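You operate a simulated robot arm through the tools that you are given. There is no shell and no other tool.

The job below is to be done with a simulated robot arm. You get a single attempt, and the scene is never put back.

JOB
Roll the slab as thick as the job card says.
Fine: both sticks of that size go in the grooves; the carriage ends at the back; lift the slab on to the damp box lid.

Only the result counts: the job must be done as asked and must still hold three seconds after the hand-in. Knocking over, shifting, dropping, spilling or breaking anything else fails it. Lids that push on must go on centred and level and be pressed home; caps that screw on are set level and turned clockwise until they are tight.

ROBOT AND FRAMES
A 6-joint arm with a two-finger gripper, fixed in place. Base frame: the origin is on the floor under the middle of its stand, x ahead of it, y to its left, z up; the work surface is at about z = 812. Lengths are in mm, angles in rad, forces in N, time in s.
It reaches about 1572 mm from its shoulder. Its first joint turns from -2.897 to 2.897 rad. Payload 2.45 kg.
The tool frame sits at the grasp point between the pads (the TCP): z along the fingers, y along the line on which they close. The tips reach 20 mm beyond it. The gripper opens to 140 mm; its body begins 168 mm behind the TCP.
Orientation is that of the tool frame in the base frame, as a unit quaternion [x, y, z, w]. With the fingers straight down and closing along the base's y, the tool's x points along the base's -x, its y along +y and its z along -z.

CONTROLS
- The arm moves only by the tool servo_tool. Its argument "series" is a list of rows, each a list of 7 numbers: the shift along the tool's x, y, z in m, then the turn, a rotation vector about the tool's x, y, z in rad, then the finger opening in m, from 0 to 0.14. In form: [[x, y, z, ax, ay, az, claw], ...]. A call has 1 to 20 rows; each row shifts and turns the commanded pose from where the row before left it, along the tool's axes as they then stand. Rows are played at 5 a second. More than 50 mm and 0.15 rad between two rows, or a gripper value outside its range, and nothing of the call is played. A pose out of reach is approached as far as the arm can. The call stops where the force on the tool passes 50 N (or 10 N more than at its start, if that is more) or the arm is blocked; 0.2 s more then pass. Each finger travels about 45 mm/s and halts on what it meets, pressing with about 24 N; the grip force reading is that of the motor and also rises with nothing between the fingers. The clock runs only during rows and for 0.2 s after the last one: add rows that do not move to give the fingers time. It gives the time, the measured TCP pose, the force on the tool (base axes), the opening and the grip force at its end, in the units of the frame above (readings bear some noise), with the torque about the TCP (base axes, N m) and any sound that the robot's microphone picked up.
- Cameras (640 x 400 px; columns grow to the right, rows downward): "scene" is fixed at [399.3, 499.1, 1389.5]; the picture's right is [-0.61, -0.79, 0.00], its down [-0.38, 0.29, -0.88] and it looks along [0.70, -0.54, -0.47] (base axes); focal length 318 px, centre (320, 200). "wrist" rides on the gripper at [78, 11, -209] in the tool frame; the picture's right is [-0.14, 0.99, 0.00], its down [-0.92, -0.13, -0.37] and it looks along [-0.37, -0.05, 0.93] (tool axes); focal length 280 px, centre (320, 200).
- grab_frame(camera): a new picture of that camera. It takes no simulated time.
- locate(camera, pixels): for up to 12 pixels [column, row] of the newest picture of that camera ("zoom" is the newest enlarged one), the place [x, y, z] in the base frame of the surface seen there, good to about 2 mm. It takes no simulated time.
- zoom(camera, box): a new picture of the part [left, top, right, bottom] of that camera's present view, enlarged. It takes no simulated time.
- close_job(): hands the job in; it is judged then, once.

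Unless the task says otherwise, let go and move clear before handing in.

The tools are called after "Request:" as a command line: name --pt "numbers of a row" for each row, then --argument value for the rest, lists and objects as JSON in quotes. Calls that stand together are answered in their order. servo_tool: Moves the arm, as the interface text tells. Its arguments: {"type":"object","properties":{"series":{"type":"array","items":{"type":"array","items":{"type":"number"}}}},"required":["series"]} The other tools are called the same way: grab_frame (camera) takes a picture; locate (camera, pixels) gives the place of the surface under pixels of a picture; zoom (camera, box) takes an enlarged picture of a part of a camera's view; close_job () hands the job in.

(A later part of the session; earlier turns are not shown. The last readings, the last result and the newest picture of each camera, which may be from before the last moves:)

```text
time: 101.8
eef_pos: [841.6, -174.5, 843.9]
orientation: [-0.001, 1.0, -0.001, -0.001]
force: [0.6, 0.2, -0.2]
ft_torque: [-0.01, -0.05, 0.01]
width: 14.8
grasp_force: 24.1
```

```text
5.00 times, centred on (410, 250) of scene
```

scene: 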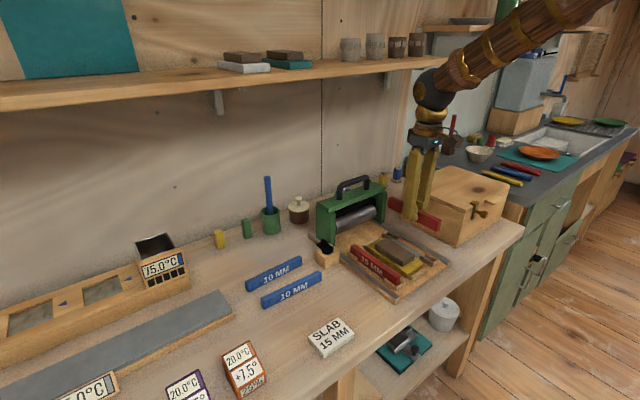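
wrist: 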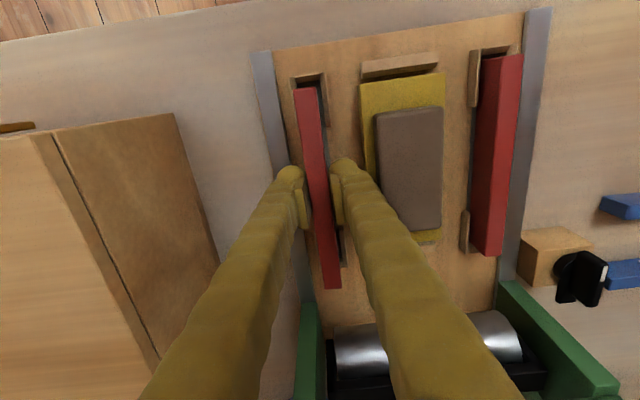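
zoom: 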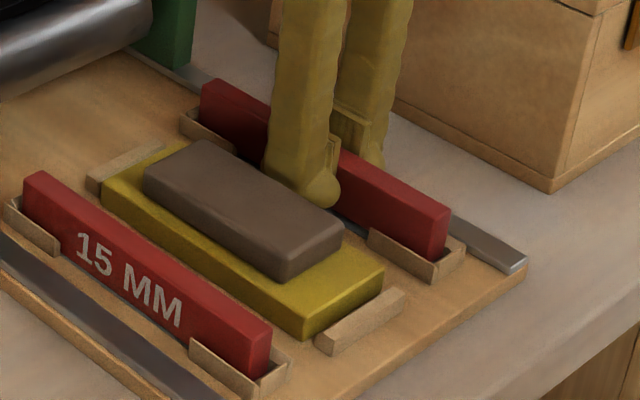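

Request:
servo_tool --pt "0 0 0.0015 0 0 0 0.006" --pt "0 0 0.0012 0 0 0 0.006" --pt "0 0 0.0008 0 0 0 0.006" --pt "0 0 0 0 0 0 0.006"

```text
time: 102.8
eef_pos: [841.2, -175.6, 839.6]
orientation: [-0.001, 1.0, -0.001, 0.0]
force: [-0.5, 0.3, 5.0]
ft_torque: [-0.03, 0.01, 0.02]
width: 14.6
grasp_force: 24.3
```

Request:
servo_tool --pt "0 0 0.0006 0 0 0 0.006" --pt "0 0 0 0 0 0 0.006"

Request:
zoom --camera "scene" --box '[370, 210, 450, 290]'

```text
time: 103.4
eef_pos: [841.8, -175.7, 839.8]
orientation: [-0.001, 1.0, 0.0, 0.001]
force: [-2.2, -2.3, 13.5]
ft_torque: [-0.05, 0.08, 0.0]
width: 14.5
grasp_force: 24.0
```

```text
5.00 times, centred on (410, 250) of scene
```

zoom: 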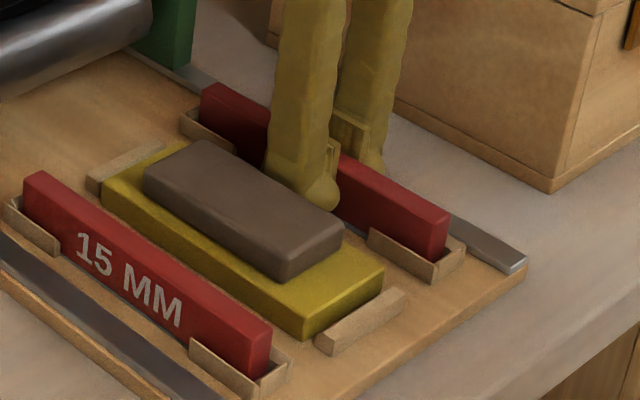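

The stick is seated (Fz 13.5 N at the expected height). I'll release it with the same minimal opening and rise.

Request:
servo_tool --pt "0 0 -0.0006 0 0 0 0.006" --pt "0 0 0 0 0 0 0.014" --pt "0 0 0 0 0 0 0.018" --pt "0 0 0 0 0 0 0.018" --pt "0 0 -0.003 0 0 0 0.018" --pt "0 0 -0.005 0 0 0 0.019" --pt "0 0 -0.006 0 0 0 0.022" --pt "0 0 -0.01 0 0 0 0.024" --pt "0 0 -0.03 0 0 0 0.026" --pt "0 0 -0.04 0 0 0 0.026" --pt "0 0 -0.04 0 0 0 0.026" --pt "0 0 -0.04 0 0 0 0.026" --pt "0 0 0 0 0 0 0.026"

Request:
grab_frame --camera "wrist"

Request:
grab_frame --camera "scene"

Request:
zoom --camera "scene" --box '[310, 170, 460, 305]'

```text
time: 106.2
eef_pos: [841.3, -174.6, 1013.1]
orientation: [0.0, 1.0, 0.0, 0.0]
force: [0.8, -0.6, 0.3]
ft_torque: [0.0, -0.01, 0.01]
width: 25.6
grasp_force: 0.1
```

```text
taken
```

wrist: 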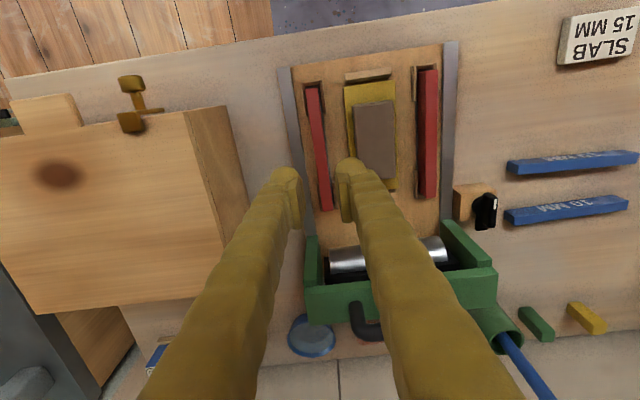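

```text
taken
```

scene: 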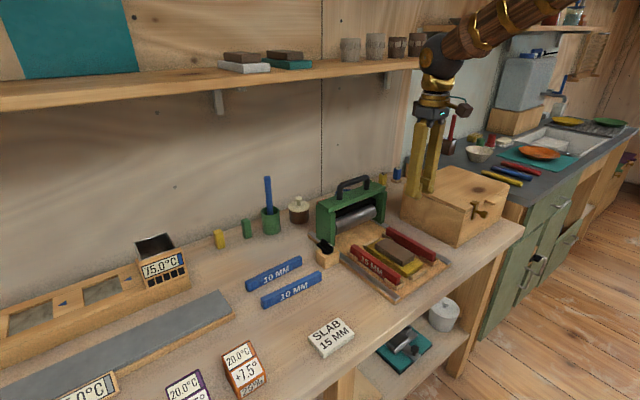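

```text
2.96 times, centred on (385, 238) of scene
```

zoom: 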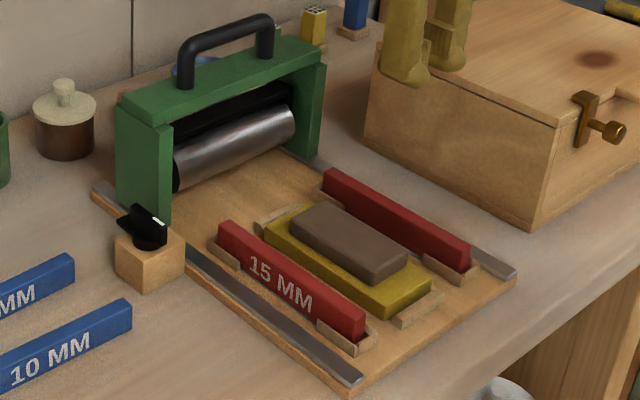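

Both red sticks are in their grooves. Next is the carriage. I'll open the fingers and move back a little for a clear look at the handle, roller and legs.

Request:
servo_tool --pt "0.005 0.026 -0.02 0 0 0 0.05" --pt "0.005 0.026 -0.02 0 0 0 0.08" --pt "0.005 0.026 -0.02 0 0 0 0.11" --pt "0 0 0 0 0 0 0.14" --pt "0 0 0 0 0 0 0.14" --pt "0 0 0 0 0 0 0.14"

Request:
grab_frame --camera "wrist"

Request:
zoom --camera "wrist" --box '[200, 160, 460, 330]'

Request:
zoom --camera "scene" --box '[305, 165, 400, 260]'

```text
time: 107.6
eef_pos: [825.4, -95.8, 1074.0]
orientation: [-0.001, 1.0, 0.0, 0.0]
force: [0.4, 0.1, -0.1]
ft_torque: [0.0, 0.03, 0.01]
width: 139.6
grasp_force: 0.2
```

```text
taken
```

wrist: 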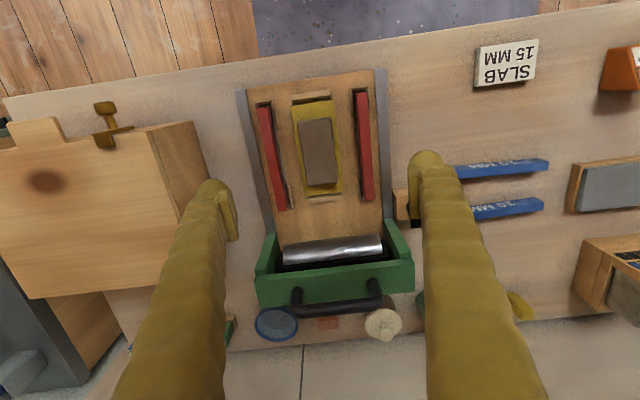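

```text
2.35 times, centred on (330, 245) of wrist
```

zoom: 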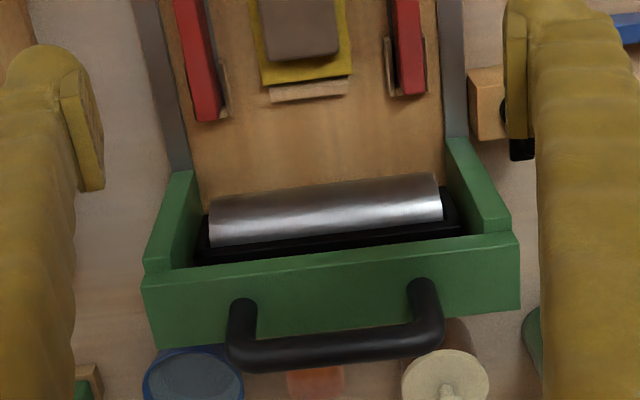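

```text
4.21 times, centred on (352, 212) of scene
```

zoom: 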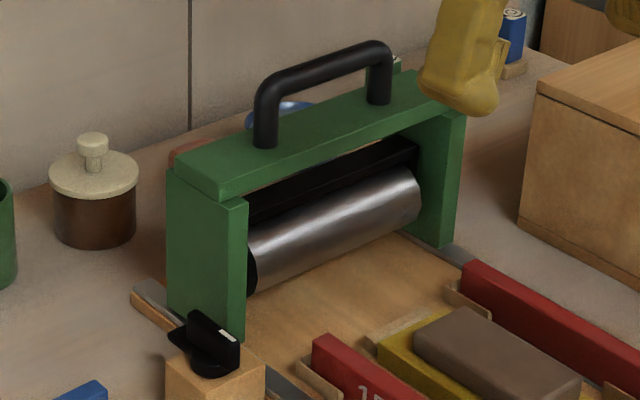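

Request:
locate --camera "zoom" --pixels '[[265, 90], [320, 65], [375, 50], [270, 130], [378, 90], [320, 75], [250, 290], [330, 270], [415, 235], [240, 210], [205, 175], [420, 85]]'

Request:
zoom --camera "wrist" --box '[200, 160, 460, 330]'

Request:
locate --camera "zoom" --pixels '[[250, 350], [340, 340], [420, 335], [335, 355], [335, 330], [210, 220], [330, 195], [330, 215], [440, 190], [330, 260], [170, 310], [500, 290]]'

Request:
zoom --camera "wrist" --box '[290, 270, 390, 330]'

Request:
locate --camera "zoom" --pixels '[[330, 200], [330, 215], [330, 230], [330, 245], [330, 255], [200, 240], [450, 200], [330, 190], [60, 200], [560, 140], [330, 265], [400, 220]]'

```text
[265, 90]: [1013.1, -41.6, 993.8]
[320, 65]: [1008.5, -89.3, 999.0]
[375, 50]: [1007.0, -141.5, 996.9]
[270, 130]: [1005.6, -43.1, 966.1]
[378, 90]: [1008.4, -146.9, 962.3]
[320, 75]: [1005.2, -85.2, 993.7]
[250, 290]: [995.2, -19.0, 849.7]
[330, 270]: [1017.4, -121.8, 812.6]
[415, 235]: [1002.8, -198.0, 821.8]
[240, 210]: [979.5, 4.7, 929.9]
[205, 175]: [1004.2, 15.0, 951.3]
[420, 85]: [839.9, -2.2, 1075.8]
```

```text
2.35 times, centred on (330, 245) of wrist
```

zoom: 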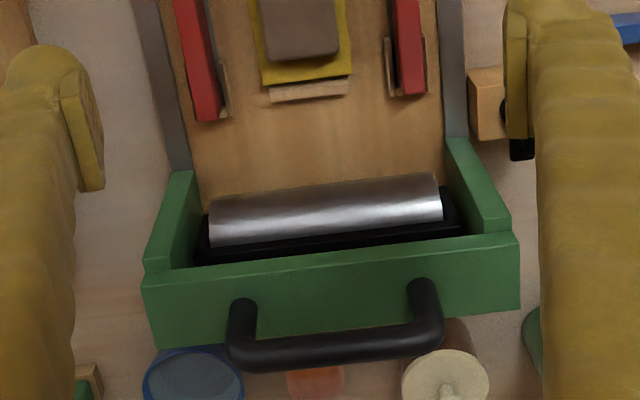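

```text
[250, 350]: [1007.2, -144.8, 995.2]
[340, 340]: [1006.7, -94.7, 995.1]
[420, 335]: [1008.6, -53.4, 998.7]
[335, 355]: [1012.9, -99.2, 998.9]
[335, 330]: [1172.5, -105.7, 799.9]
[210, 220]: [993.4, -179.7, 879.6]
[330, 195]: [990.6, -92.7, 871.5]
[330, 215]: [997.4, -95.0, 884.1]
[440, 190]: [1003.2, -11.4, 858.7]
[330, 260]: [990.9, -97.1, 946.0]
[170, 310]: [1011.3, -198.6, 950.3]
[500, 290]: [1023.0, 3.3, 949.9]
```

```text
6.40 times, centred on (340, 300) of wrist
```

zoom: 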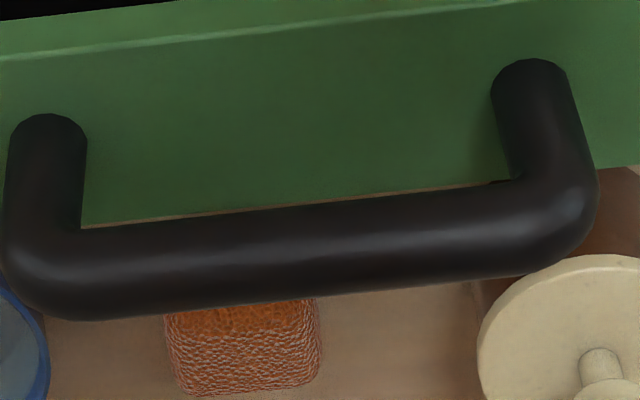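

```text
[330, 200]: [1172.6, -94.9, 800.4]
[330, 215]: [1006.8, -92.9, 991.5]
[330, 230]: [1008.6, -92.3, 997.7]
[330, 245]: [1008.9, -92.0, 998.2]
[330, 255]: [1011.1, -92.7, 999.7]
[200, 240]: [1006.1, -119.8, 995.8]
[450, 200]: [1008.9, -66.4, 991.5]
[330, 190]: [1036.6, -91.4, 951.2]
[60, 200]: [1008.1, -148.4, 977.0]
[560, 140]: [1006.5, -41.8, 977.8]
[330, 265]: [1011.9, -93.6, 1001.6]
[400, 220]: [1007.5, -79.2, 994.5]
```

The handle bar runs along y, centred at about (1013, -95, 993) and roughly 19 mm thick, with the beam top at z=950. I'll yaw 90° and pitch 15° so the wrist stays clear of the shelf, then move to a standoff above the handle.

Request:
servo_tool --pt "0 0 0 0 0 0.1428 0.12" --pt "0 0 0 0 0 0.1428 0.1" --pt "0 0 0 0 0 0.1428 0.08" --pt "0 0 0 0 0 0.1428 0.06" --pt "0 0 0 0 0 0.1428 0.05" --pt "0 0 0 0 0 0.1428 0.05" --pt "0 0 0 0 0 0.1428 0.05" --pt "0 0 0 0 0 0.1428 0.05" --pt "0 0 0 0 0 0.1428 0.05" --pt "0 0 0 0 0 0.1428 0.05" --pt "0 0 0 0 0 0.1428 0.05" --pt "0 0 0 -0.1309 0 0 0.05" --pt "0 0 0 -0.1309 0 0 0.05" --pt "0 0 0 0 0 0 0.05"

Request:
servo_tool --pt "0 0.0321 0.0094 0 0 0 0.05" --pt "0 0.0321 0.0094 0 0 0 0.05" --pt "0 0.0321 0.0094 0 0 0 0.05" --pt "0 0.0321 0.0094 0 0 0 0.05" --pt "0 0.0321 0.0094 0 0 0 0.05" --pt "0 0 0 0 0 0 0.05"

Request:
grab_frame --camera "wrist"

Request:
grab_frame --camera "scene"

```text
time: 110.6
eef_pos: [827.6, -96.8, 1073.7]
orientation: [0.701, 0.702, 0.093, 0.091]
force: [-0.2, 0.0, 0.1]
ft_torque: [-0.02, 0.0, 0.04]
width: 50.3
grasp_force: 0.0
```

```text
time: 112.0
eef_pos: [996.2, -97.8, 1069.3]
orientation: [0.701, 0.701, 0.092, 0.092]
force: [0.5, 0.1, 0.0]
ft_torque: [-0.03, -0.02, -0.01]
width: 50.0
grasp_force: 0.0
```

```text
taken
```

wrist: 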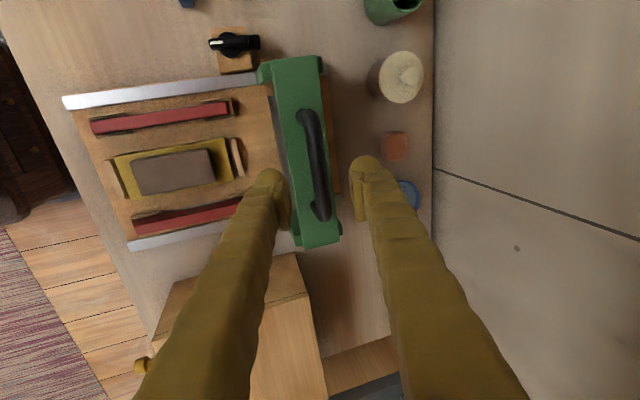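

```text
taken
```

scene: 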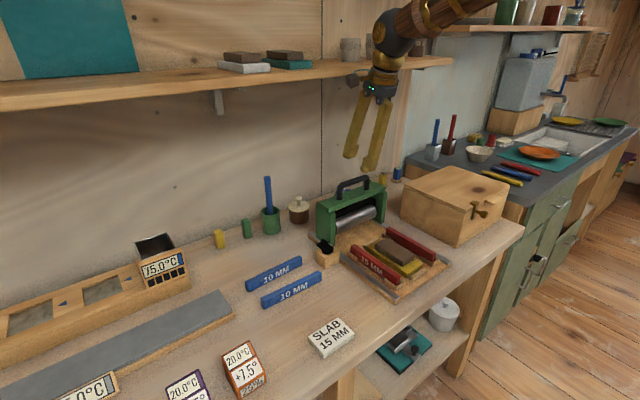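

The handle is visible between the fingers at wrist pixels (305,115)-(322,215). I'll measure it from here.

Request:
zoom --camera "wrist" --box '[280, 95, 350, 235]'

Request:
locate --camera "zoom" --pixels '[[290, 150], [305, 150], [320, 150], [300, 200], [312, 200], [326, 200], [310, 250], [325, 250], [338, 250], [300, 80], [330, 310], [280, 200]]'

```text
2.86 times, centred on (315, 165) of wrist
```

zoom: 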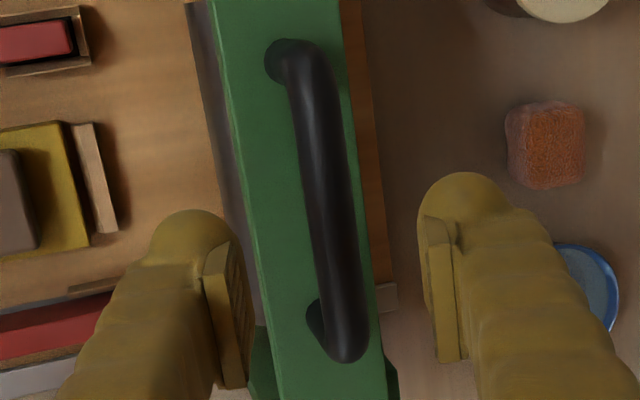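

```text
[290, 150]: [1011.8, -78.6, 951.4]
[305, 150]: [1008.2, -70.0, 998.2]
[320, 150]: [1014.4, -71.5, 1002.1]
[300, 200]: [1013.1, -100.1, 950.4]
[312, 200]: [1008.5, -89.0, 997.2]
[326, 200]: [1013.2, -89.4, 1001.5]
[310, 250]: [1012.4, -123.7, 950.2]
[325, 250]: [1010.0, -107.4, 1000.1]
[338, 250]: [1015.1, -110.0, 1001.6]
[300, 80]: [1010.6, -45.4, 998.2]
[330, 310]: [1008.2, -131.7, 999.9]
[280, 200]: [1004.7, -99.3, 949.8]
```

The bar is 2 mm off my axis and 78 mm ahead along the tool. I'll correct that and advance onto the handle, then check before closing.

Request:
servo_tool --pt "0 -0.0022 0.02 0 0 0 0.05" --pt "0 0 0.02 0 0 0 0.05" --pt "0 0 0.02 0 0 0 0.05" --pt "0 0 0.015 0 0 0 0.05" --pt "0 0 0 0 0 0 0.05"

Request:
zoom --camera "wrist" --box '[260, 100, 380, 260]'

Request:
zoom --camera "scene" --box '[300, 60, 440, 260]'

```text
time: 113.2
eef_pos: [1013.6, -96.4, 996.6]
orientation: [0.7, 0.702, 0.093, 0.093]
force: [0.9, -0.9, -0.4]
ft_torque: [-0.01, 0.01, -0.03]
width: 50.1
grasp_force: 0.1
```

```text
2.50 times, centred on (320, 180) of wrist
```

zoom: 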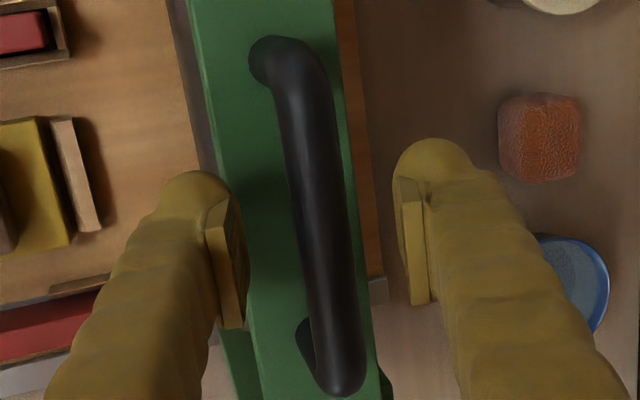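

```text
2.00 times, centred on (370, 160) of scene
```

zoom: 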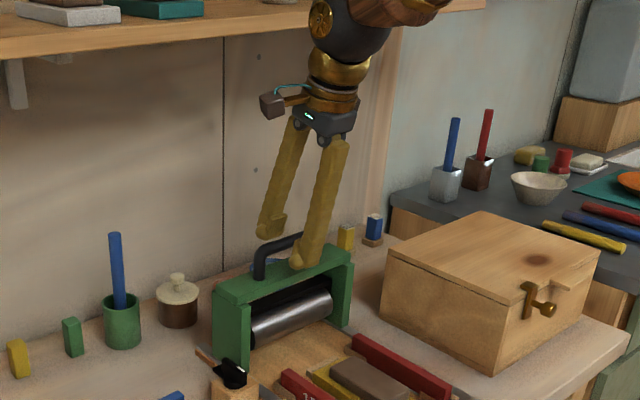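

The bar is centred between the pads. I'll advance 3 mm more and close on the handle.

Request:
servo_tool --pt "0 0 0.003 0 0 0 0.05" --pt "0 0 0 0 0 0 0.04" --pt "0 0 0 0 0 0 0.03" --pt "0 0 0 0 0 0 0.02" --pt "0 0 0 0 0 0 0.01" --pt "0 0 0 0 0 0 0.01" --pt "0 0 0 0 0 0 0.01"

Request:
zoom --camera "wrist" --box '[260, 100, 380, 260]'

Request:
zoom --camera "scene" --box '[300, 160, 440, 300]'

```text
time: 114.8
eef_pos: [1013.3, -96.5, 992.7]
orientation: [0.7, 0.702, 0.092, 0.092]
force: [0.1, -1.1, 2.0]
ft_torque: [0.07, -0.01, -0.22]
width: 13.9
grasp_force: 40.2
```

```text
2.50 times, centred on (320, 180) of wrist
```

zoom: 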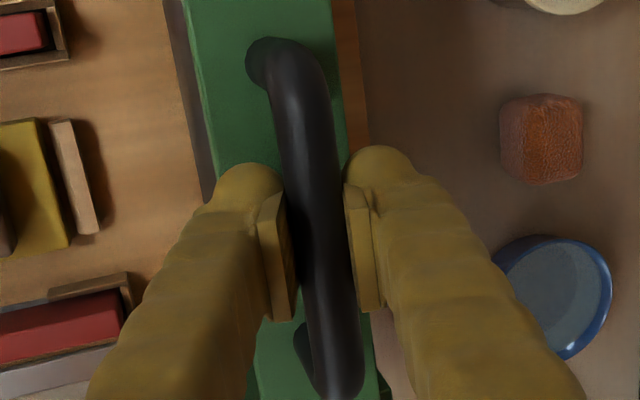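

```text
2.86 times, centred on (370, 230) of scene
```

zoom: 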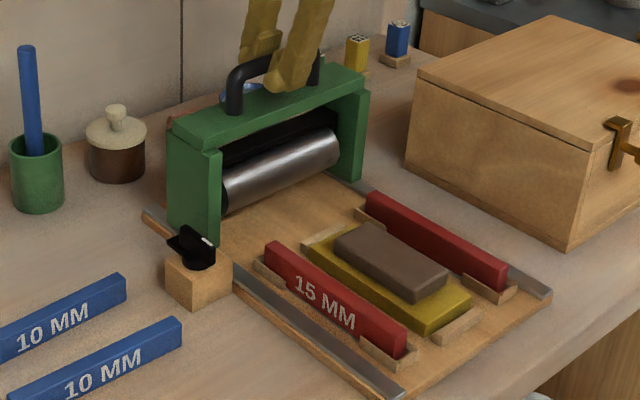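

The handle is held. I'll test with a gentle 10 mm pull toward -x to see whether the carriage slides freely.

Request:
servo_tool --pt "0 -0.00193 -0.00052 0 0 0 0.01" --pt "0 -0.00193 -0.00052 0 0 0 0.01" --pt "0 -0.00193 -0.00052 0 0 0 0.01" --pt "0 -0.00193 -0.00052 0 0 0 0.01" --pt "0 -0.00193 -0.00052 0 0 0 0.01"

Request:
zoom --camera "scene" --box '[300, 160, 440, 300]'

```text
time: 116.0
eef_pos: [1001.4, -96.2, 992.5]
orientation: [0.7, 0.702, 0.093, 0.092]
force: [2.2, 16.4, 16.8]
ft_torque: [0.17, 0.0, -0.25]
width: 13.9
grasp_force: 40.2
```

```text
2.86 times, centred on (370, 230) of scene
```

zoom: 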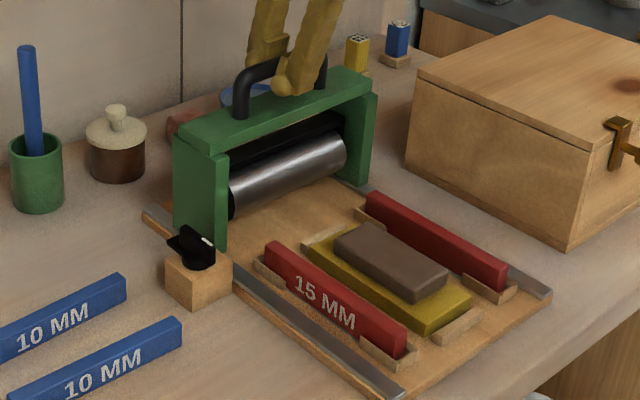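

The carriage slides: it moved about 12 mm with little resistance along x. There is a 16 N sideways force, so I'll continue a short way and watch it.

Request:
servo_tool --pt "0 -0.00386 -0.00104 0 0 0 0.01" --pt "0 -0.00386 -0.00104 0 0 0 0.01" --pt "0 -0.00386 -0.00104 0 0 0 0.01" --pt "0 -0.00386 -0.00104 0 0 0 0.01" --pt "0 -0.00386 -0.00104 0 0 0 0.01"

```text
time: 117.2
eef_pos: [981.8, -97.3, 992.3]
orientation: [0.7, 0.702, 0.093, 0.091]
force: [1.1, 12.3, 18.7]
ft_torque: [0.02, -0.02, -0.23]
width: 13.9
grasp_force: 40.8
```

Request:
servo_tool --pt "0 -0.00386 -0.00104 0 0 0 0.01" --pt "0 -0.00386 -0.00104 0 0 0 0.01" --pt "0 -0.00386 -0.00104 0 0 0 0.01" --pt "0 -0.00386 -0.00104 0 0 0 0.01" --pt "0 -0.00386 -0.00104 0 0 0 0.01" --pt "0 -0.00386 -0.00104 0 0 0 0.01" --pt "0 -0.00386 -0.00104 0 0 0 0.01"

Request:
zoom --camera "scene" --box '[300, 160, 440, 300]'

Request:
grab_frame --camera "wrist"

```text
time: 118.8
eef_pos: [954.2, -97.0, 993.1]
orientation: [0.7, 0.702, 0.093, 0.092]
force: [2.2, 7.4, 25.5]
ft_torque: [0.11, -0.06, -0.29]
width: 14.0
grasp_force: 40.1
```

```text
2.86 times, centred on (370, 230) of scene
```

zoom: 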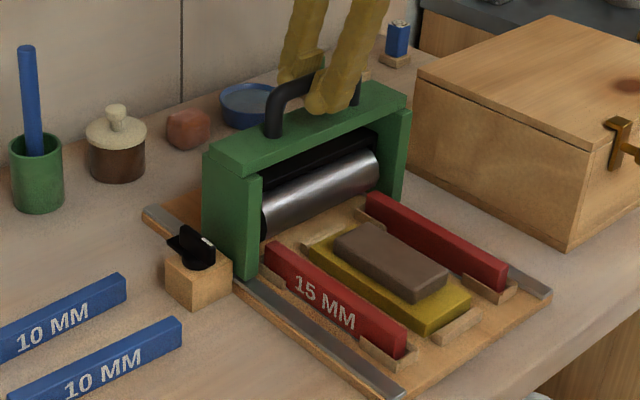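

```text
taken
```

wrist: 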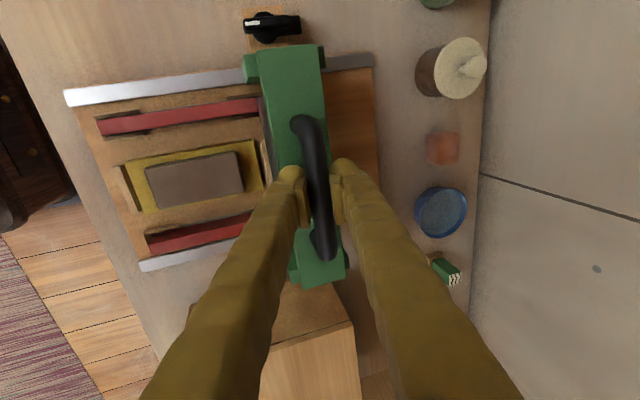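

The carriage has moved 60 mm with the roller about to reach the sticks. I'm pressing down about 25 N, so I'll ease up slightly while I continue.

Request:
servo_tool --pt "0 0.00013 -0.0005 0 0 0 0.01" --pt "0 -0.00386 -0.00104 0 0 0 0.01" --pt "0 -0.00386 -0.00104 0 0 0 0.01" --pt "0 -0.00386 -0.00104 0 0 0 0.01" --pt "0 -0.00386 -0.00104 0 0 0 0.01" --pt "0 -0.00386 -0.00104 0 0 0 0.01"

Request:
zoom --camera "scene" --box '[300, 160, 440, 300]'

```text
time: 120.2
eef_pos: [934.7, -97.0, 992.4]
orientation: [0.701, 0.702, 0.092, 0.091]
force: [7.9, 16.8, 9.2]
ft_torque: [0.26, -0.01, -0.29]
width: 13.6
grasp_force: 40.3
```

```text
2.86 times, centred on (370, 230) of scene
```

zoom: 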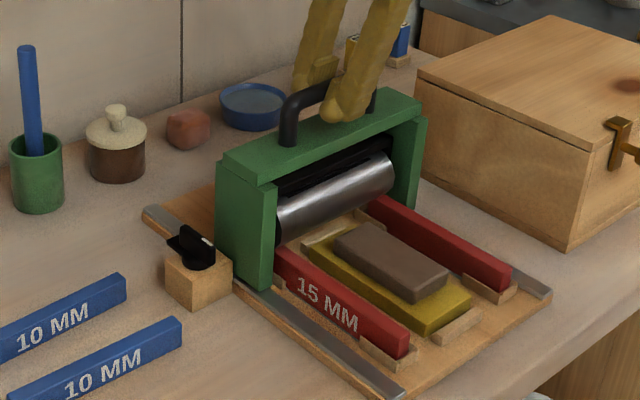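

The roller has reached the stick ends and nudged the sticks against their front brackets. I'll continue in small steps and watch the force.

Request:
servo_tool --pt "0 -0.00193 -0.00052 0 0 0 0.01" --pt "0 -0.00193 -0.00052 0 0 0 0.01" --pt "0 -0.00193 -0.00052 0 0 0 0.01" --pt "0 -0.00193 -0.00052 0 0 0 0.01" --pt "0 -0.00193 -0.00052 0 0 0 0.01"

Request:
zoom --camera "scene" --box '[330, 190, 430, 300]'

```text
time: 121.4
eef_pos: [923.7, -96.0, 994.0]
orientation: [0.7, 0.703, 0.093, 0.091]
force: [3.2, 16.0, -7.2]
ft_torque: [0.24, 0.03, -0.31]
width: 14.0
grasp_force: 40.2
```

```text
3.64 times, centred on (380, 245) of scene
```

zoom: 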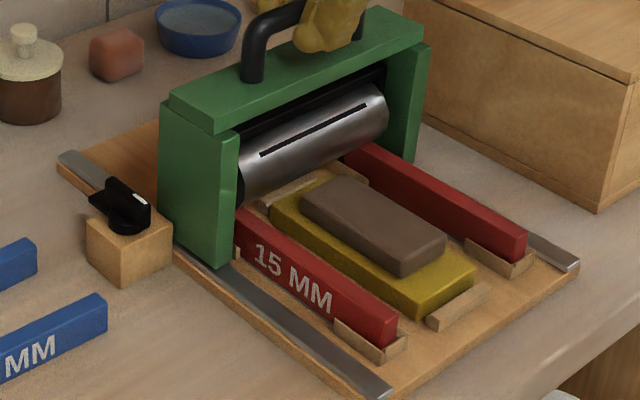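

The roller climbed onto the sticks and turns (a dark stripe is now visible on it). I'll continue over the slab.

Request:
servo_tool --pt "0 -0.0029 -0.00078 0 0 0 0.01" --pt "0 -0.0029 -0.00078 0 0 0 0.01" --pt "0 -0.0029 -0.00078 0 0 0 0.01" --pt "0 -0.0029 -0.00078 0 0 0 0.01" --pt "0 -0.0029 -0.00078 0 0 0 0.01" --pt "0 -0.0029 -0.00078 0 0 0 0.01" --pt "0 -0.0029 -0.00078 0 0 0 0.01" --pt "0 -0.0029 -0.00078 0 0 0 0.01" --pt "0 -0.0029 -0.00078 0 0 0 0.01" --pt "0 -0.0029 -0.00078 0 0 0 0.01"

Request:
zoom --camera "scene" --box '[330, 190, 440, 310]'

```text
time: 123.6
eef_pos: [894.3, -97.2, 993.3]
orientation: [0.701, 0.702, 0.092, 0.091]
force: [1.8, -3.9, -28.7]
ft_torque: [0.27, 0.03, -0.29]
width: 13.8
grasp_force: 39.7
```

```text
3.33 times, centred on (385, 250) of scene
```

zoom: 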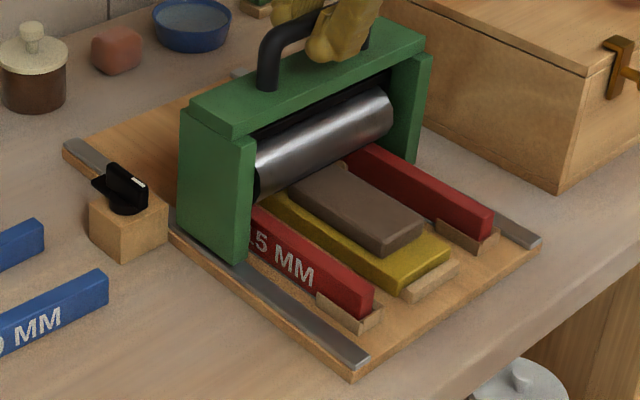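

The vertical force drifted to -28.7 N, so I'm lifting the carriage slightly. I'll lower about 1.2 mm so the roller keeps bearing on the sticks and slab.

Request:
servo_tool --pt "0 -0.00015 0.0006 0 0 0 0.01" --pt "0 -0.00015 0.0006 0 0 0 0.01" --pt "0 0 0 0 0 0 0.01"

```text
time: 124.4
eef_pos: [895.1, -96.5, 993.6]
orientation: [0.701, 0.701, 0.092, 0.093]
force: [1.7, -11.0, -10.9]
ft_torque: [0.1, 0.0, -0.33]
width: 13.7
grasp_force: 39.8
```

Request:
servo_tool --pt "0 -0.00026 0.001 0 0 0 0.01" --pt "0 0 0 0 0 0 0.01"

Request:
servo_tool --pt "0 -0.0029 -0.00076 0 0 0 0.01" --pt "0 -0.0029 -0.00076 0 0 0 0.01" --pt "0 -0.0029 -0.00076 0 0 0 0.01" --pt "0 -0.0029 -0.00076 0 0 0 0.01" --pt "0 -0.0029 -0.00076 0 0 0 0.01" --pt "0 -0.0029 -0.00076 0 0 0 0.01"

Request:
zoom --camera "scene" --box '[330, 190, 440, 310]'

```text
time: 125.0
eef_pos: [895.7, -96.0, 992.4]
orientation: [0.701, 0.701, 0.093, 0.093]
force: [3.1, -14.0, 16.5]
ft_torque: [0.08, -0.03, -0.3]
width: 13.7
grasp_force: 40.6
```

```text
time: 126.4
eef_pos: [877.6, -96.9, 991.1]
orientation: [0.701, 0.702, 0.092, 0.092]
force: [1.9, -3.0, 38.3]
ft_torque: [0.12, -0.04, -0.4]
width: 13.7
grasp_force: 40.1
```

```text
3.33 times, centred on (385, 250) of scene
```

zoom: 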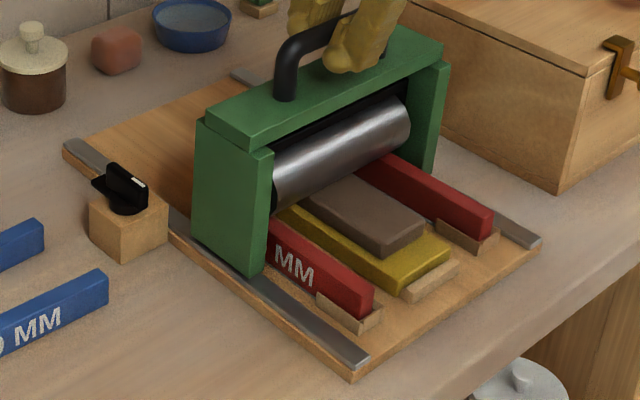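

Request:
servo_tool --pt "0 0.0002 -0.0008 0 0 0 0.01" --pt "0 -0.0029 -0.00078 0 0 0 0.01" --pt "0 -0.0029 -0.00078 0 0 0 0.01" --pt "0 -0.0029 -0.00078 0 0 0 0.01" --pt "0 -0.0029 -0.00078 0 0 0 0.01" --pt "0 -0.0029 -0.00078 0 0 0 0.01"

Request:
zoom --camera "scene" --box '[330, 190, 440, 310]'

```text
time: 127.8
eef_pos: [860.0, -97.1, 992.2]
orientation: [0.701, 0.701, 0.092, 0.091]
force: [1.5, 7.0, 13.5]
ft_torque: [0.14, 0.0, -0.41]
width: 13.6
grasp_force: 40.3
```

```text
3.33 times, centred on (385, 250) of scene
```

zoom: 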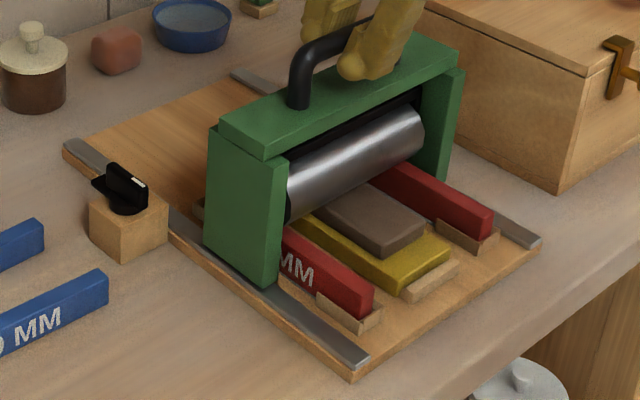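

Force is fine at 13.5 N. I'll continue across the slab.

Request:
servo_tool --pt "0 -0.0029 -0.00078 0 0 0 0.01" --pt "0 -0.0029 -0.00078 0 0 0 0.01" --pt "0 -0.0029 -0.00078 0 0 0 0.01" --pt "0 -0.0029 -0.00078 0 0 0 0.01" --pt "0 -0.0029 -0.00078 0 0 0 0.01" --pt "0 -0.0029 -0.00078 0 0 0 0.01" --pt "0 -0.0029 -0.00078 0 0 0 0.01" --pt "0 -0.0029 -0.00078 0 0 0 0.01"

Request:
zoom --camera "scene" --box '[330, 190, 440, 310]'

```text
time: 129.6
eef_pos: [836.6, -96.2, 991.7]
orientation: [0.7, 0.702, 0.092, 0.091]
force: [0.1, 29.5, -1.8]
ft_torque: [0.08, -0.01, -0.44]
width: 13.5
grasp_force: 39.5
```

```text
3.33 times, centred on (385, 250) of scene
```

zoom: 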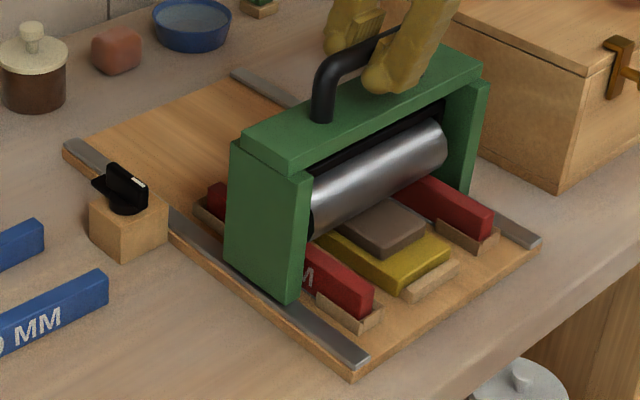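

The sideways force is up to 29 N, so I'll shift about 1.2 mm toward +y to relieve it and then continue.

Request:
servo_tool --pt "0.0006 0 0.0003 0 0 0 0.01" --pt "0.0006 0 0.0003 0 0 0 0.01" --pt "0 0 0 0 0 0 0.01"

Request:
servo_tool --pt "0 -0.0029 -0.00078 0 0 0 0.01" --pt "0 -0.0029 -0.00078 0 0 0 0.01" --pt "0 -0.0029 -0.00078 0 0 0 0.01" --pt "0 -0.0029 -0.00078 0 0 0 0.01" --pt "0 -0.0029 -0.00078 0 0 0 0.01" --pt "0 -0.0029 -0.00078 0 0 0 0.01" --pt "0 -0.0029 -0.00078 0 0 0 0.01"

Request:
zoom --camera "scene" --box '[330, 190, 450, 310]'

```text
time: 130.4
eef_pos: [837.4, -97.0, 992.0]
orientation: [0.7, 0.702, 0.092, 0.092]
force: [-1.3, 3.6, 8.7]
ft_torque: [0.04, 0.0, -0.47]
width: 13.3
grasp_force: 39.8
```

```text
time: 132.0
eef_pos: [815.9, -97.6, 991.2]
orientation: [0.701, 0.701, 0.092, 0.092]
force: [0.6, -37.5, 9.9]
ft_torque: [-0.08, 0.02, -0.46]
width: 13.4
grasp_force: 40.0
```

```text
3.33 times, centred on (390, 250) of scene
```

zoom: 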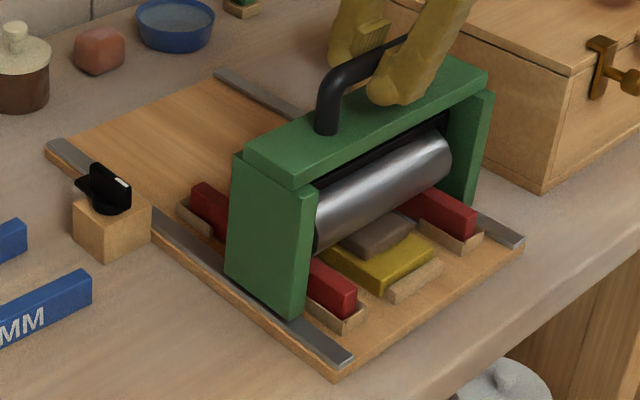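

Now the sideways force is -37 N, so I'll shift back 1.7 mm toward -y and continue in shorter runs.

Request:
servo_tool --pt "-0.0008 0 0 0 0 0 0.01" --pt "-0.0009 0 0 0 0 0 0.01" --pt "0 0 0 0 0 0 0.01"

Request:
servo_tool --pt "0 -0.0029 -0.00078 0 0 0 0.01" --pt "0 -0.0029 -0.00078 0 0 0 0.01" --pt "0 -0.0029 -0.00078 0 0 0 0.01" --pt "0 -0.0029 -0.00078 0 0 0 0.01"

```text
time: 132.8
eef_pos: [815.6, -96.3, 991.6]
orientation: [0.701, 0.702, 0.092, 0.091]
force: [0.6, -13.5, 3.5]
ft_torque: [0.21, 0.01, -0.39]
width: 13.5
grasp_force: 39.5
```

```text
time: 133.8
eef_pos: [803.7, -95.8, 991.0]
orientation: [0.701, 0.702, 0.092, 0.091]
force: [1.0, 6.1, 3.9]
ft_torque: [0.1, 0.03, -0.44]
width: 13.6
grasp_force: 39.9
```

Request:
servo_tool --pt "0 -0.0029 -0.00078 0 0 0 0.01" --pt "0 -0.0029 -0.00078 0 0 0 0.01" --pt "0 -0.0029 -0.00076 0 0 0 0.01" --pt "0 -0.0029 -0.00076 0 0 0 0.01"

Request:
zoom --camera "scene" --box '[330, 190, 450, 310]'

Request:
grab_frame --camera "wrist"

```text
time: 134.8
eef_pos: [792.6, -96.5, 992.0]
orientation: [0.7, 0.702, 0.092, 0.092]
force: [0.3, 16.5, -3.5]
ft_torque: [0.2, 0.0, -0.44]
width: 13.4
grasp_force: 39.9
```

```text
3.33 times, centred on (390, 250) of scene
```

zoom: 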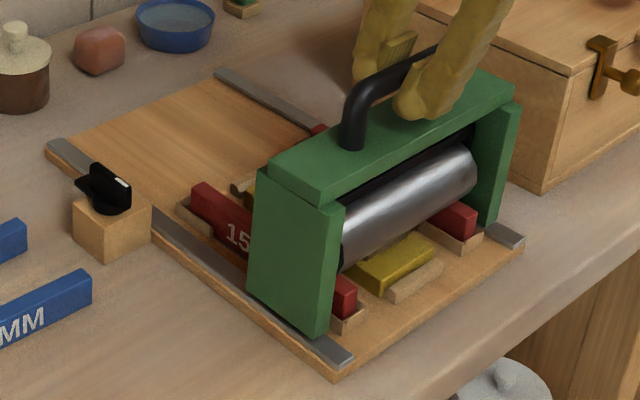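

```text
taken
```

wrist: 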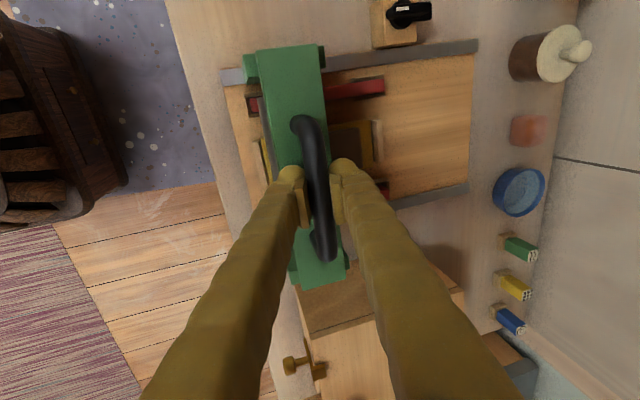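

The roller has nearly cleared the slab's front edge. I'll go about 18 mm further to be sure it passes completely.

Request:
servo_tool --pt "0.0005 -0.0029 -0.00074 0 0 0 0.01" --pt "0 -0.0029 -0.00076 0 0 0 0.01" --pt "0 -0.0029 -0.00076 0 0 0 0.01" --pt "0 -0.0029 -0.00076 0 0 0 0.01" --pt "0 -0.0029 -0.00076 0 0 0 0.01" --pt "0 -0.0029 -0.00076 0 0 0 0.01"

Request:
zoom --camera "scene" --box '[330, 190, 450, 310]'

Request:
zoom --camera "wrist" --box '[220, 30, 420, 230]'

```text
time: 136.1
eef_pos: [779.6, -95.8, 992.0]
orientation: [0.701, 0.701, 0.093, 0.093]
force: [10.0, 0.0, -8.7]
ft_torque: [0.04, 0.02, -0.45]
width: 13.5
grasp_force: 40.5
stopped in row 6: the force on the tool passed its limit at 53 N (the readings are from after the stop); the commanded pose is now the measured one
```

```text
3.33 times, centred on (390, 250) of scene
```

zoom: 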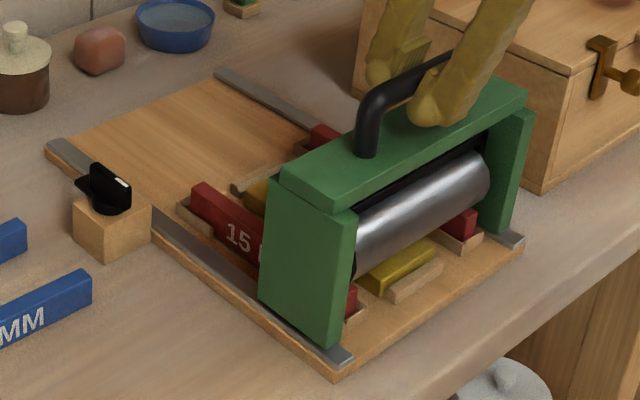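

```text
2.00 times, centred on (320, 130) of wrist
```

zoom: 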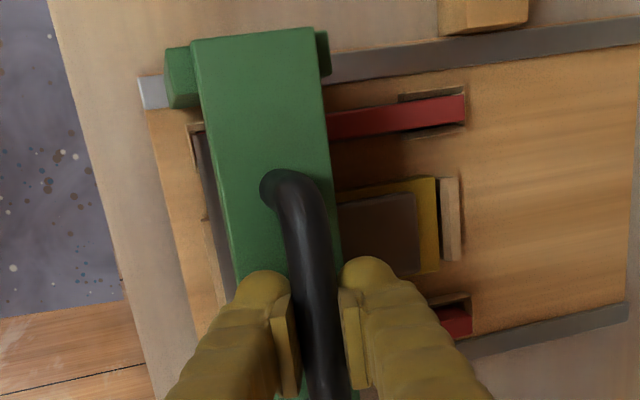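

The carriage reached its front stop at x≈780, so the roller has fully crossed the slab. Now I'll roll it back toward +x, correcting forces as I go.

Request:
servo_tool --pt "0 -0.0001 0.0005 0 0 0 0.01" --pt "0 0.0029 0.00078 0 0 0 0.01" --pt "0 0.0029 0.00078 0 0 0 0.01" --pt "0 0.0029 0.00078 0 0 0 0.01" --pt "0 0.0029 0.00078 0 0 0 0.01" --pt "0 0.0029 0.00078 0 0 0 0.01" --pt "0 0.0029 0.00078 0 0 0 0.01"

Request:
zoom --camera "scene" --box '[330, 190, 450, 310]'

```text
time: 137.7
eef_pos: [798.0, -96.3, 991.3]
orientation: [0.7, 0.702, 0.093, 0.094]
force: [0.0, -1.3, -0.2]
ft_torque: [0.28, -0.04, -0.41]
width: 13.4
grasp_force: 40.1
```

```text
3.33 times, centred on (390, 250) of scene
```

zoom: 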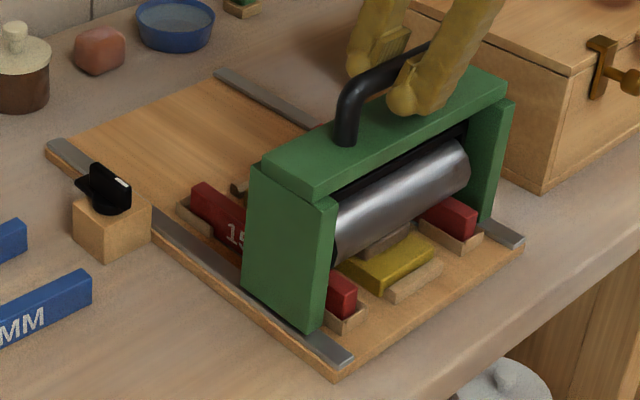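

Request:
servo_tool --pt "0 0.0029 0.00078 0 0 0 0.01" --pt "0 0.0029 0.00078 0 0 0 0.01" --pt "0 0.0029 0.00078 0 0 0 0.01" --pt "0 0.0029 0.00078 0 0 0 0.01" --pt "0 0.0029 0.00078 0 0 0 0.01" --pt "0 0.0029 0.00078 0 0 0 0.01" --pt "0 0.0029 0.00078 0 0 0 0.01"

Request:
zoom --camera "scene" --box '[330, 190, 450, 310]'

```text
time: 139.2
eef_pos: [817.7, -96.2, 992.0]
orientation: [0.701, 0.701, 0.093, 0.093]
force: [-1.2, 16.6, 7.9]
ft_torque: [0.24, -0.02, -0.46]
width: 13.4
grasp_force: 40.0
```

```text
3.33 times, centred on (390, 250) of scene
```

zoom: 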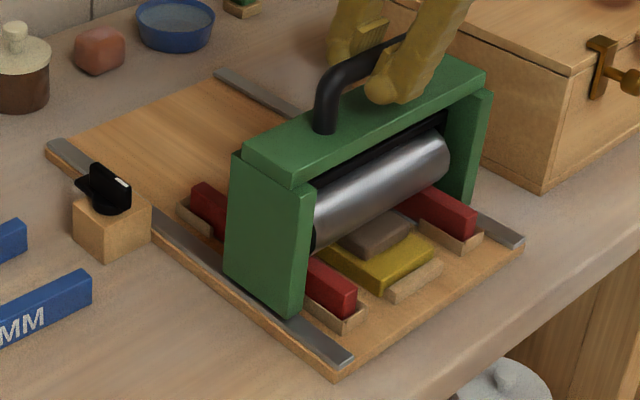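

Request:
servo_tool --pt "0.0006 0.0029 0.00078 0 0 0 0.01" --pt "0 0.0029 0.00078 0 0 0 0.01" --pt "0 0.0029 0.00078 0 0 0 0.01" --pt "0 0.0029 0.00078 0 0 0 0.01" --pt "0 0.0029 0.00078 0 0 0 0.01" --pt "0 0.0029 0.00078 0 0 0 0.01" --pt "0 0.0029 0.00078 0 0 0 0.01"

Request:
servo_tool --pt "0 0.0029 0.00078 0 0 0 0.01" --pt "0 0.0029 0.00078 0 0 0 0.01" --pt "0 0.0029 0.00078 0 0 0 0.01" --pt "0 0.0029 0.00078 0 0 0 0.01"

Request:
zoom --camera "scene" --box '[330, 190, 450, 310]'

```text
time: 140.8
eef_pos: [839.8, -97.5, 991.7]
orientation: [0.7, 0.702, 0.094, 0.094]
force: [-0.3, -21.9, 14.2]
ft_torque: [0.03, 0.03, -0.45]
width: 13.7
grasp_force: 38.9
```

```text
time: 141.8
eef_pos: [850.3, -97.1, 991.0]
orientation: [0.7, 0.702, 0.094, 0.093]
force: [0.8, -35.9, 13.9]
ft_torque: [-0.03, -0.02, -0.47]
width: 13.4
grasp_force: 40.7
```

```text
3.33 times, centred on (390, 250) of scene
```

zoom: 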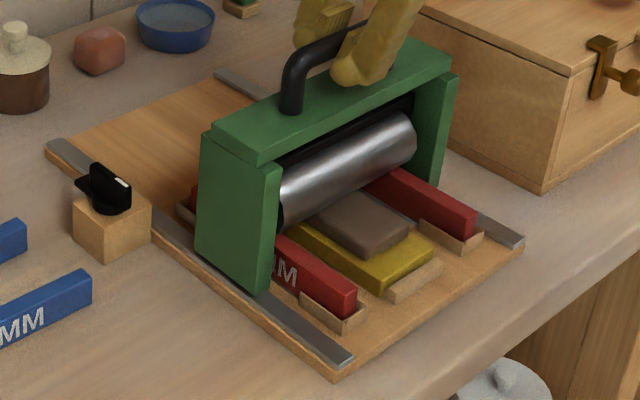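

Request:
servo_tool --pt "-0.0008 0 0 0 0 0 0.01" --pt "-0.0008 0 0 0 0 0 0.01" --pt "0 0 0 0 0 0 0.01"

Request:
servo_tool --pt "0 0.0029 0.00078 0 0 0 0.01" --pt "0 0.0029 0.00078 0 0 0 0.01" --pt "0 0.0029 0.00078 0 0 0 0.01" --pt "0 0.0029 0.00078 0 0 0 0.01" --pt "0 0.0029 0.00078 0 0 0 0.01" --pt "0 0.0029 0.00078 0 0 0 0.01"

Request:
servo_tool --pt "0 0.0029 0.00078 0 0 0 0.01" --pt "0 0.0029 0.00078 0 0 0 0.01" --pt "0 0.0029 0.00078 0 0 0 0.01" --pt "0 0.0029 0.00078 0 0 0 0.01" --pt "0 0.0029 0.00078 0 0 0 0.01" --pt "0 0.0029 0.00078 0 0 0 0.01"

Request:
zoom --camera "scene" --box '[330, 190, 450, 310]'

```text
time: 142.7
eef_pos: [849.9, -96.7, 991.6]
orientation: [0.7, 0.702, 0.093, 0.092]
force: [1.7, 3.3, 11.1]
ft_torque: [0.26, -0.02, -0.41]
width: 13.3
grasp_force: 39.9
```

```text
time: 144.1
eef_pos: [869.5, -96.7, 991.7]
orientation: [0.7, 0.702, 0.093, 0.092]
force: [-1.6, 35.3, 14.7]
ft_torque: [0.17, -0.02, -0.41]
width: 13.7
grasp_force: 40.1
```

```text
time: 145.4
eef_pos: [888.1, -98.1, 991.2]
orientation: [0.701, 0.701, 0.093, 0.094]
force: [-1.1, 24.8, 4.8]
ft_torque: [0.14, -0.02, -0.47]
width: 13.3
grasp_force: 40.1
```

```text
3.33 times, centred on (390, 250) of scene
```

zoom: 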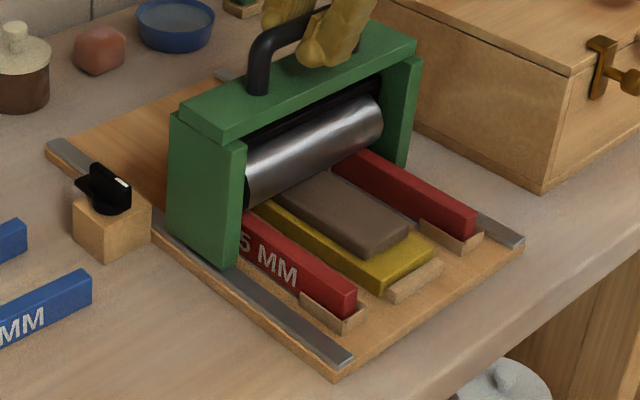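

Request:
servo_tool --pt "0.001 0.0029 0.00078 0 0 0 0.01" --pt "0 0.0029 0.00078 0 0 0 0.01" --pt "0 0.0029 0.00078 0 0 0 0.01" --pt "0 0.0029 0.00078 0 0 0 0.01" --pt "0 0.0029 0.00078 0 0 0 0.01" --pt "0 0.0029 0.00078 0 0 0 0.01"

Request:
servo_tool --pt "0 0.0029 0.00078 0 0 0 0.01" --pt "0 0.0029 0.00078 0 0 0 0.01" --pt "0 0.0029 0.00078 0 0 0 0.01" --pt "0 0.0029 0.00078 0 0 0 0.01" --pt "0 0.0029 0.00078 0 0 0 0.01" --pt "0 0.0029 0.00078 0 0 0 0.01"

Request:
zoom --camera "scene" --box '[310, 180, 450, 310]'

```text
time: 146.8
eef_pos: [904.3, -97.4, 992.2]
orientation: [0.701, 0.701, 0.093, 0.093]
force: [-1.0, -30.5, -13.1]
ft_torque: [0.02, -0.02, -0.41]
width: 13.4
grasp_force: 39.8
```

```text
time: 148.2
eef_pos: [923.5, -97.1, 992.3]
orientation: [0.7, 0.701, 0.094, 0.094]
force: [2.6, -32.9, -2.8]
ft_torque: [0.1, -0.01, -0.43]
width: 13.5
grasp_force: 40.1
```

```text
3.08 times, centred on (380, 245) of scene
```

zoom: 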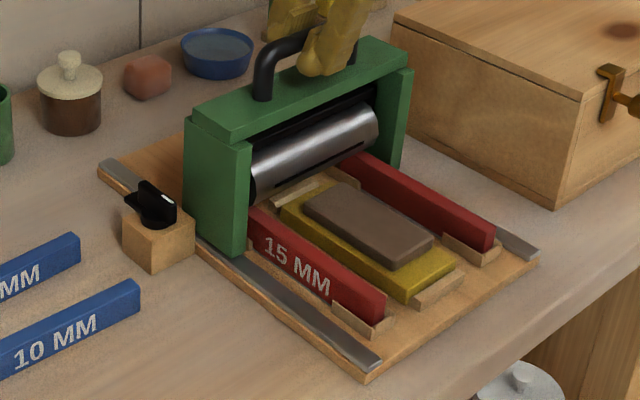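

The slab is visibly thinner. I'll shift 1.5 mm toward -y to relieve the sideways force and keep going to the back.

Request:
servo_tool --pt "-0.0008 0 0 0 0 0 0.01" --pt "-0.0007 0 0 0 0 0 0.01" --pt "0 0.0029 0.00078 0 0 0 0.01" --pt "0 0.0029 0.00078 0 0 0 0.01" --pt "0 0.0029 0.00078 0 0 0 0.01" --pt "0 0.0029 0.00078 0 0 0 0.01" --pt "0 0.0029 0.00078 0 0 0 0.01"

Request:
servo_tool --pt "0 0.0029 0.00078 0 0 0 0.01" --pt "0 0.0029 0.00078 0 0 0 0.01" --pt "0 0.0029 0.00078 0 0 0 0.01" --pt "0 0.0029 0.00078 0 0 0 0.01" --pt "0 0.0029 0.00078 0 0 0 0.01" --pt "0 0.0029 0.00078 0 0 0 0.01"

Request:
zoom --camera "scene" --box '[310, 180, 450, 310]'

```text
time: 149.8
eef_pos: [938.8, -96.7, 990.7]
orientation: [0.7, 0.702, 0.094, 0.094]
force: [6.4, 19.3, 12.7]
ft_torque: [0.34, -0.03, -0.42]
width: 13.5
grasp_force: 40.5
```

```text
time: 151.2
eef_pos: [957.1, -97.5, 990.5]
orientation: [0.701, 0.701, 0.094, 0.093]
force: [-0.2, 25.1, 16.9]
ft_torque: [0.12, 0.01, -0.44]
width: 13.6
grasp_force: 40.1
```

```text
3.08 times, centred on (380, 245) of scene
```

zoom: 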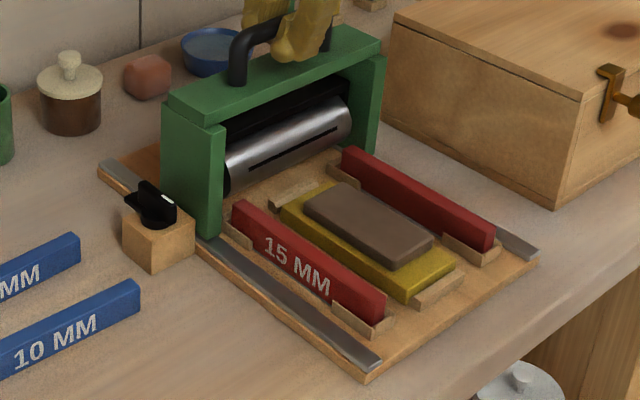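

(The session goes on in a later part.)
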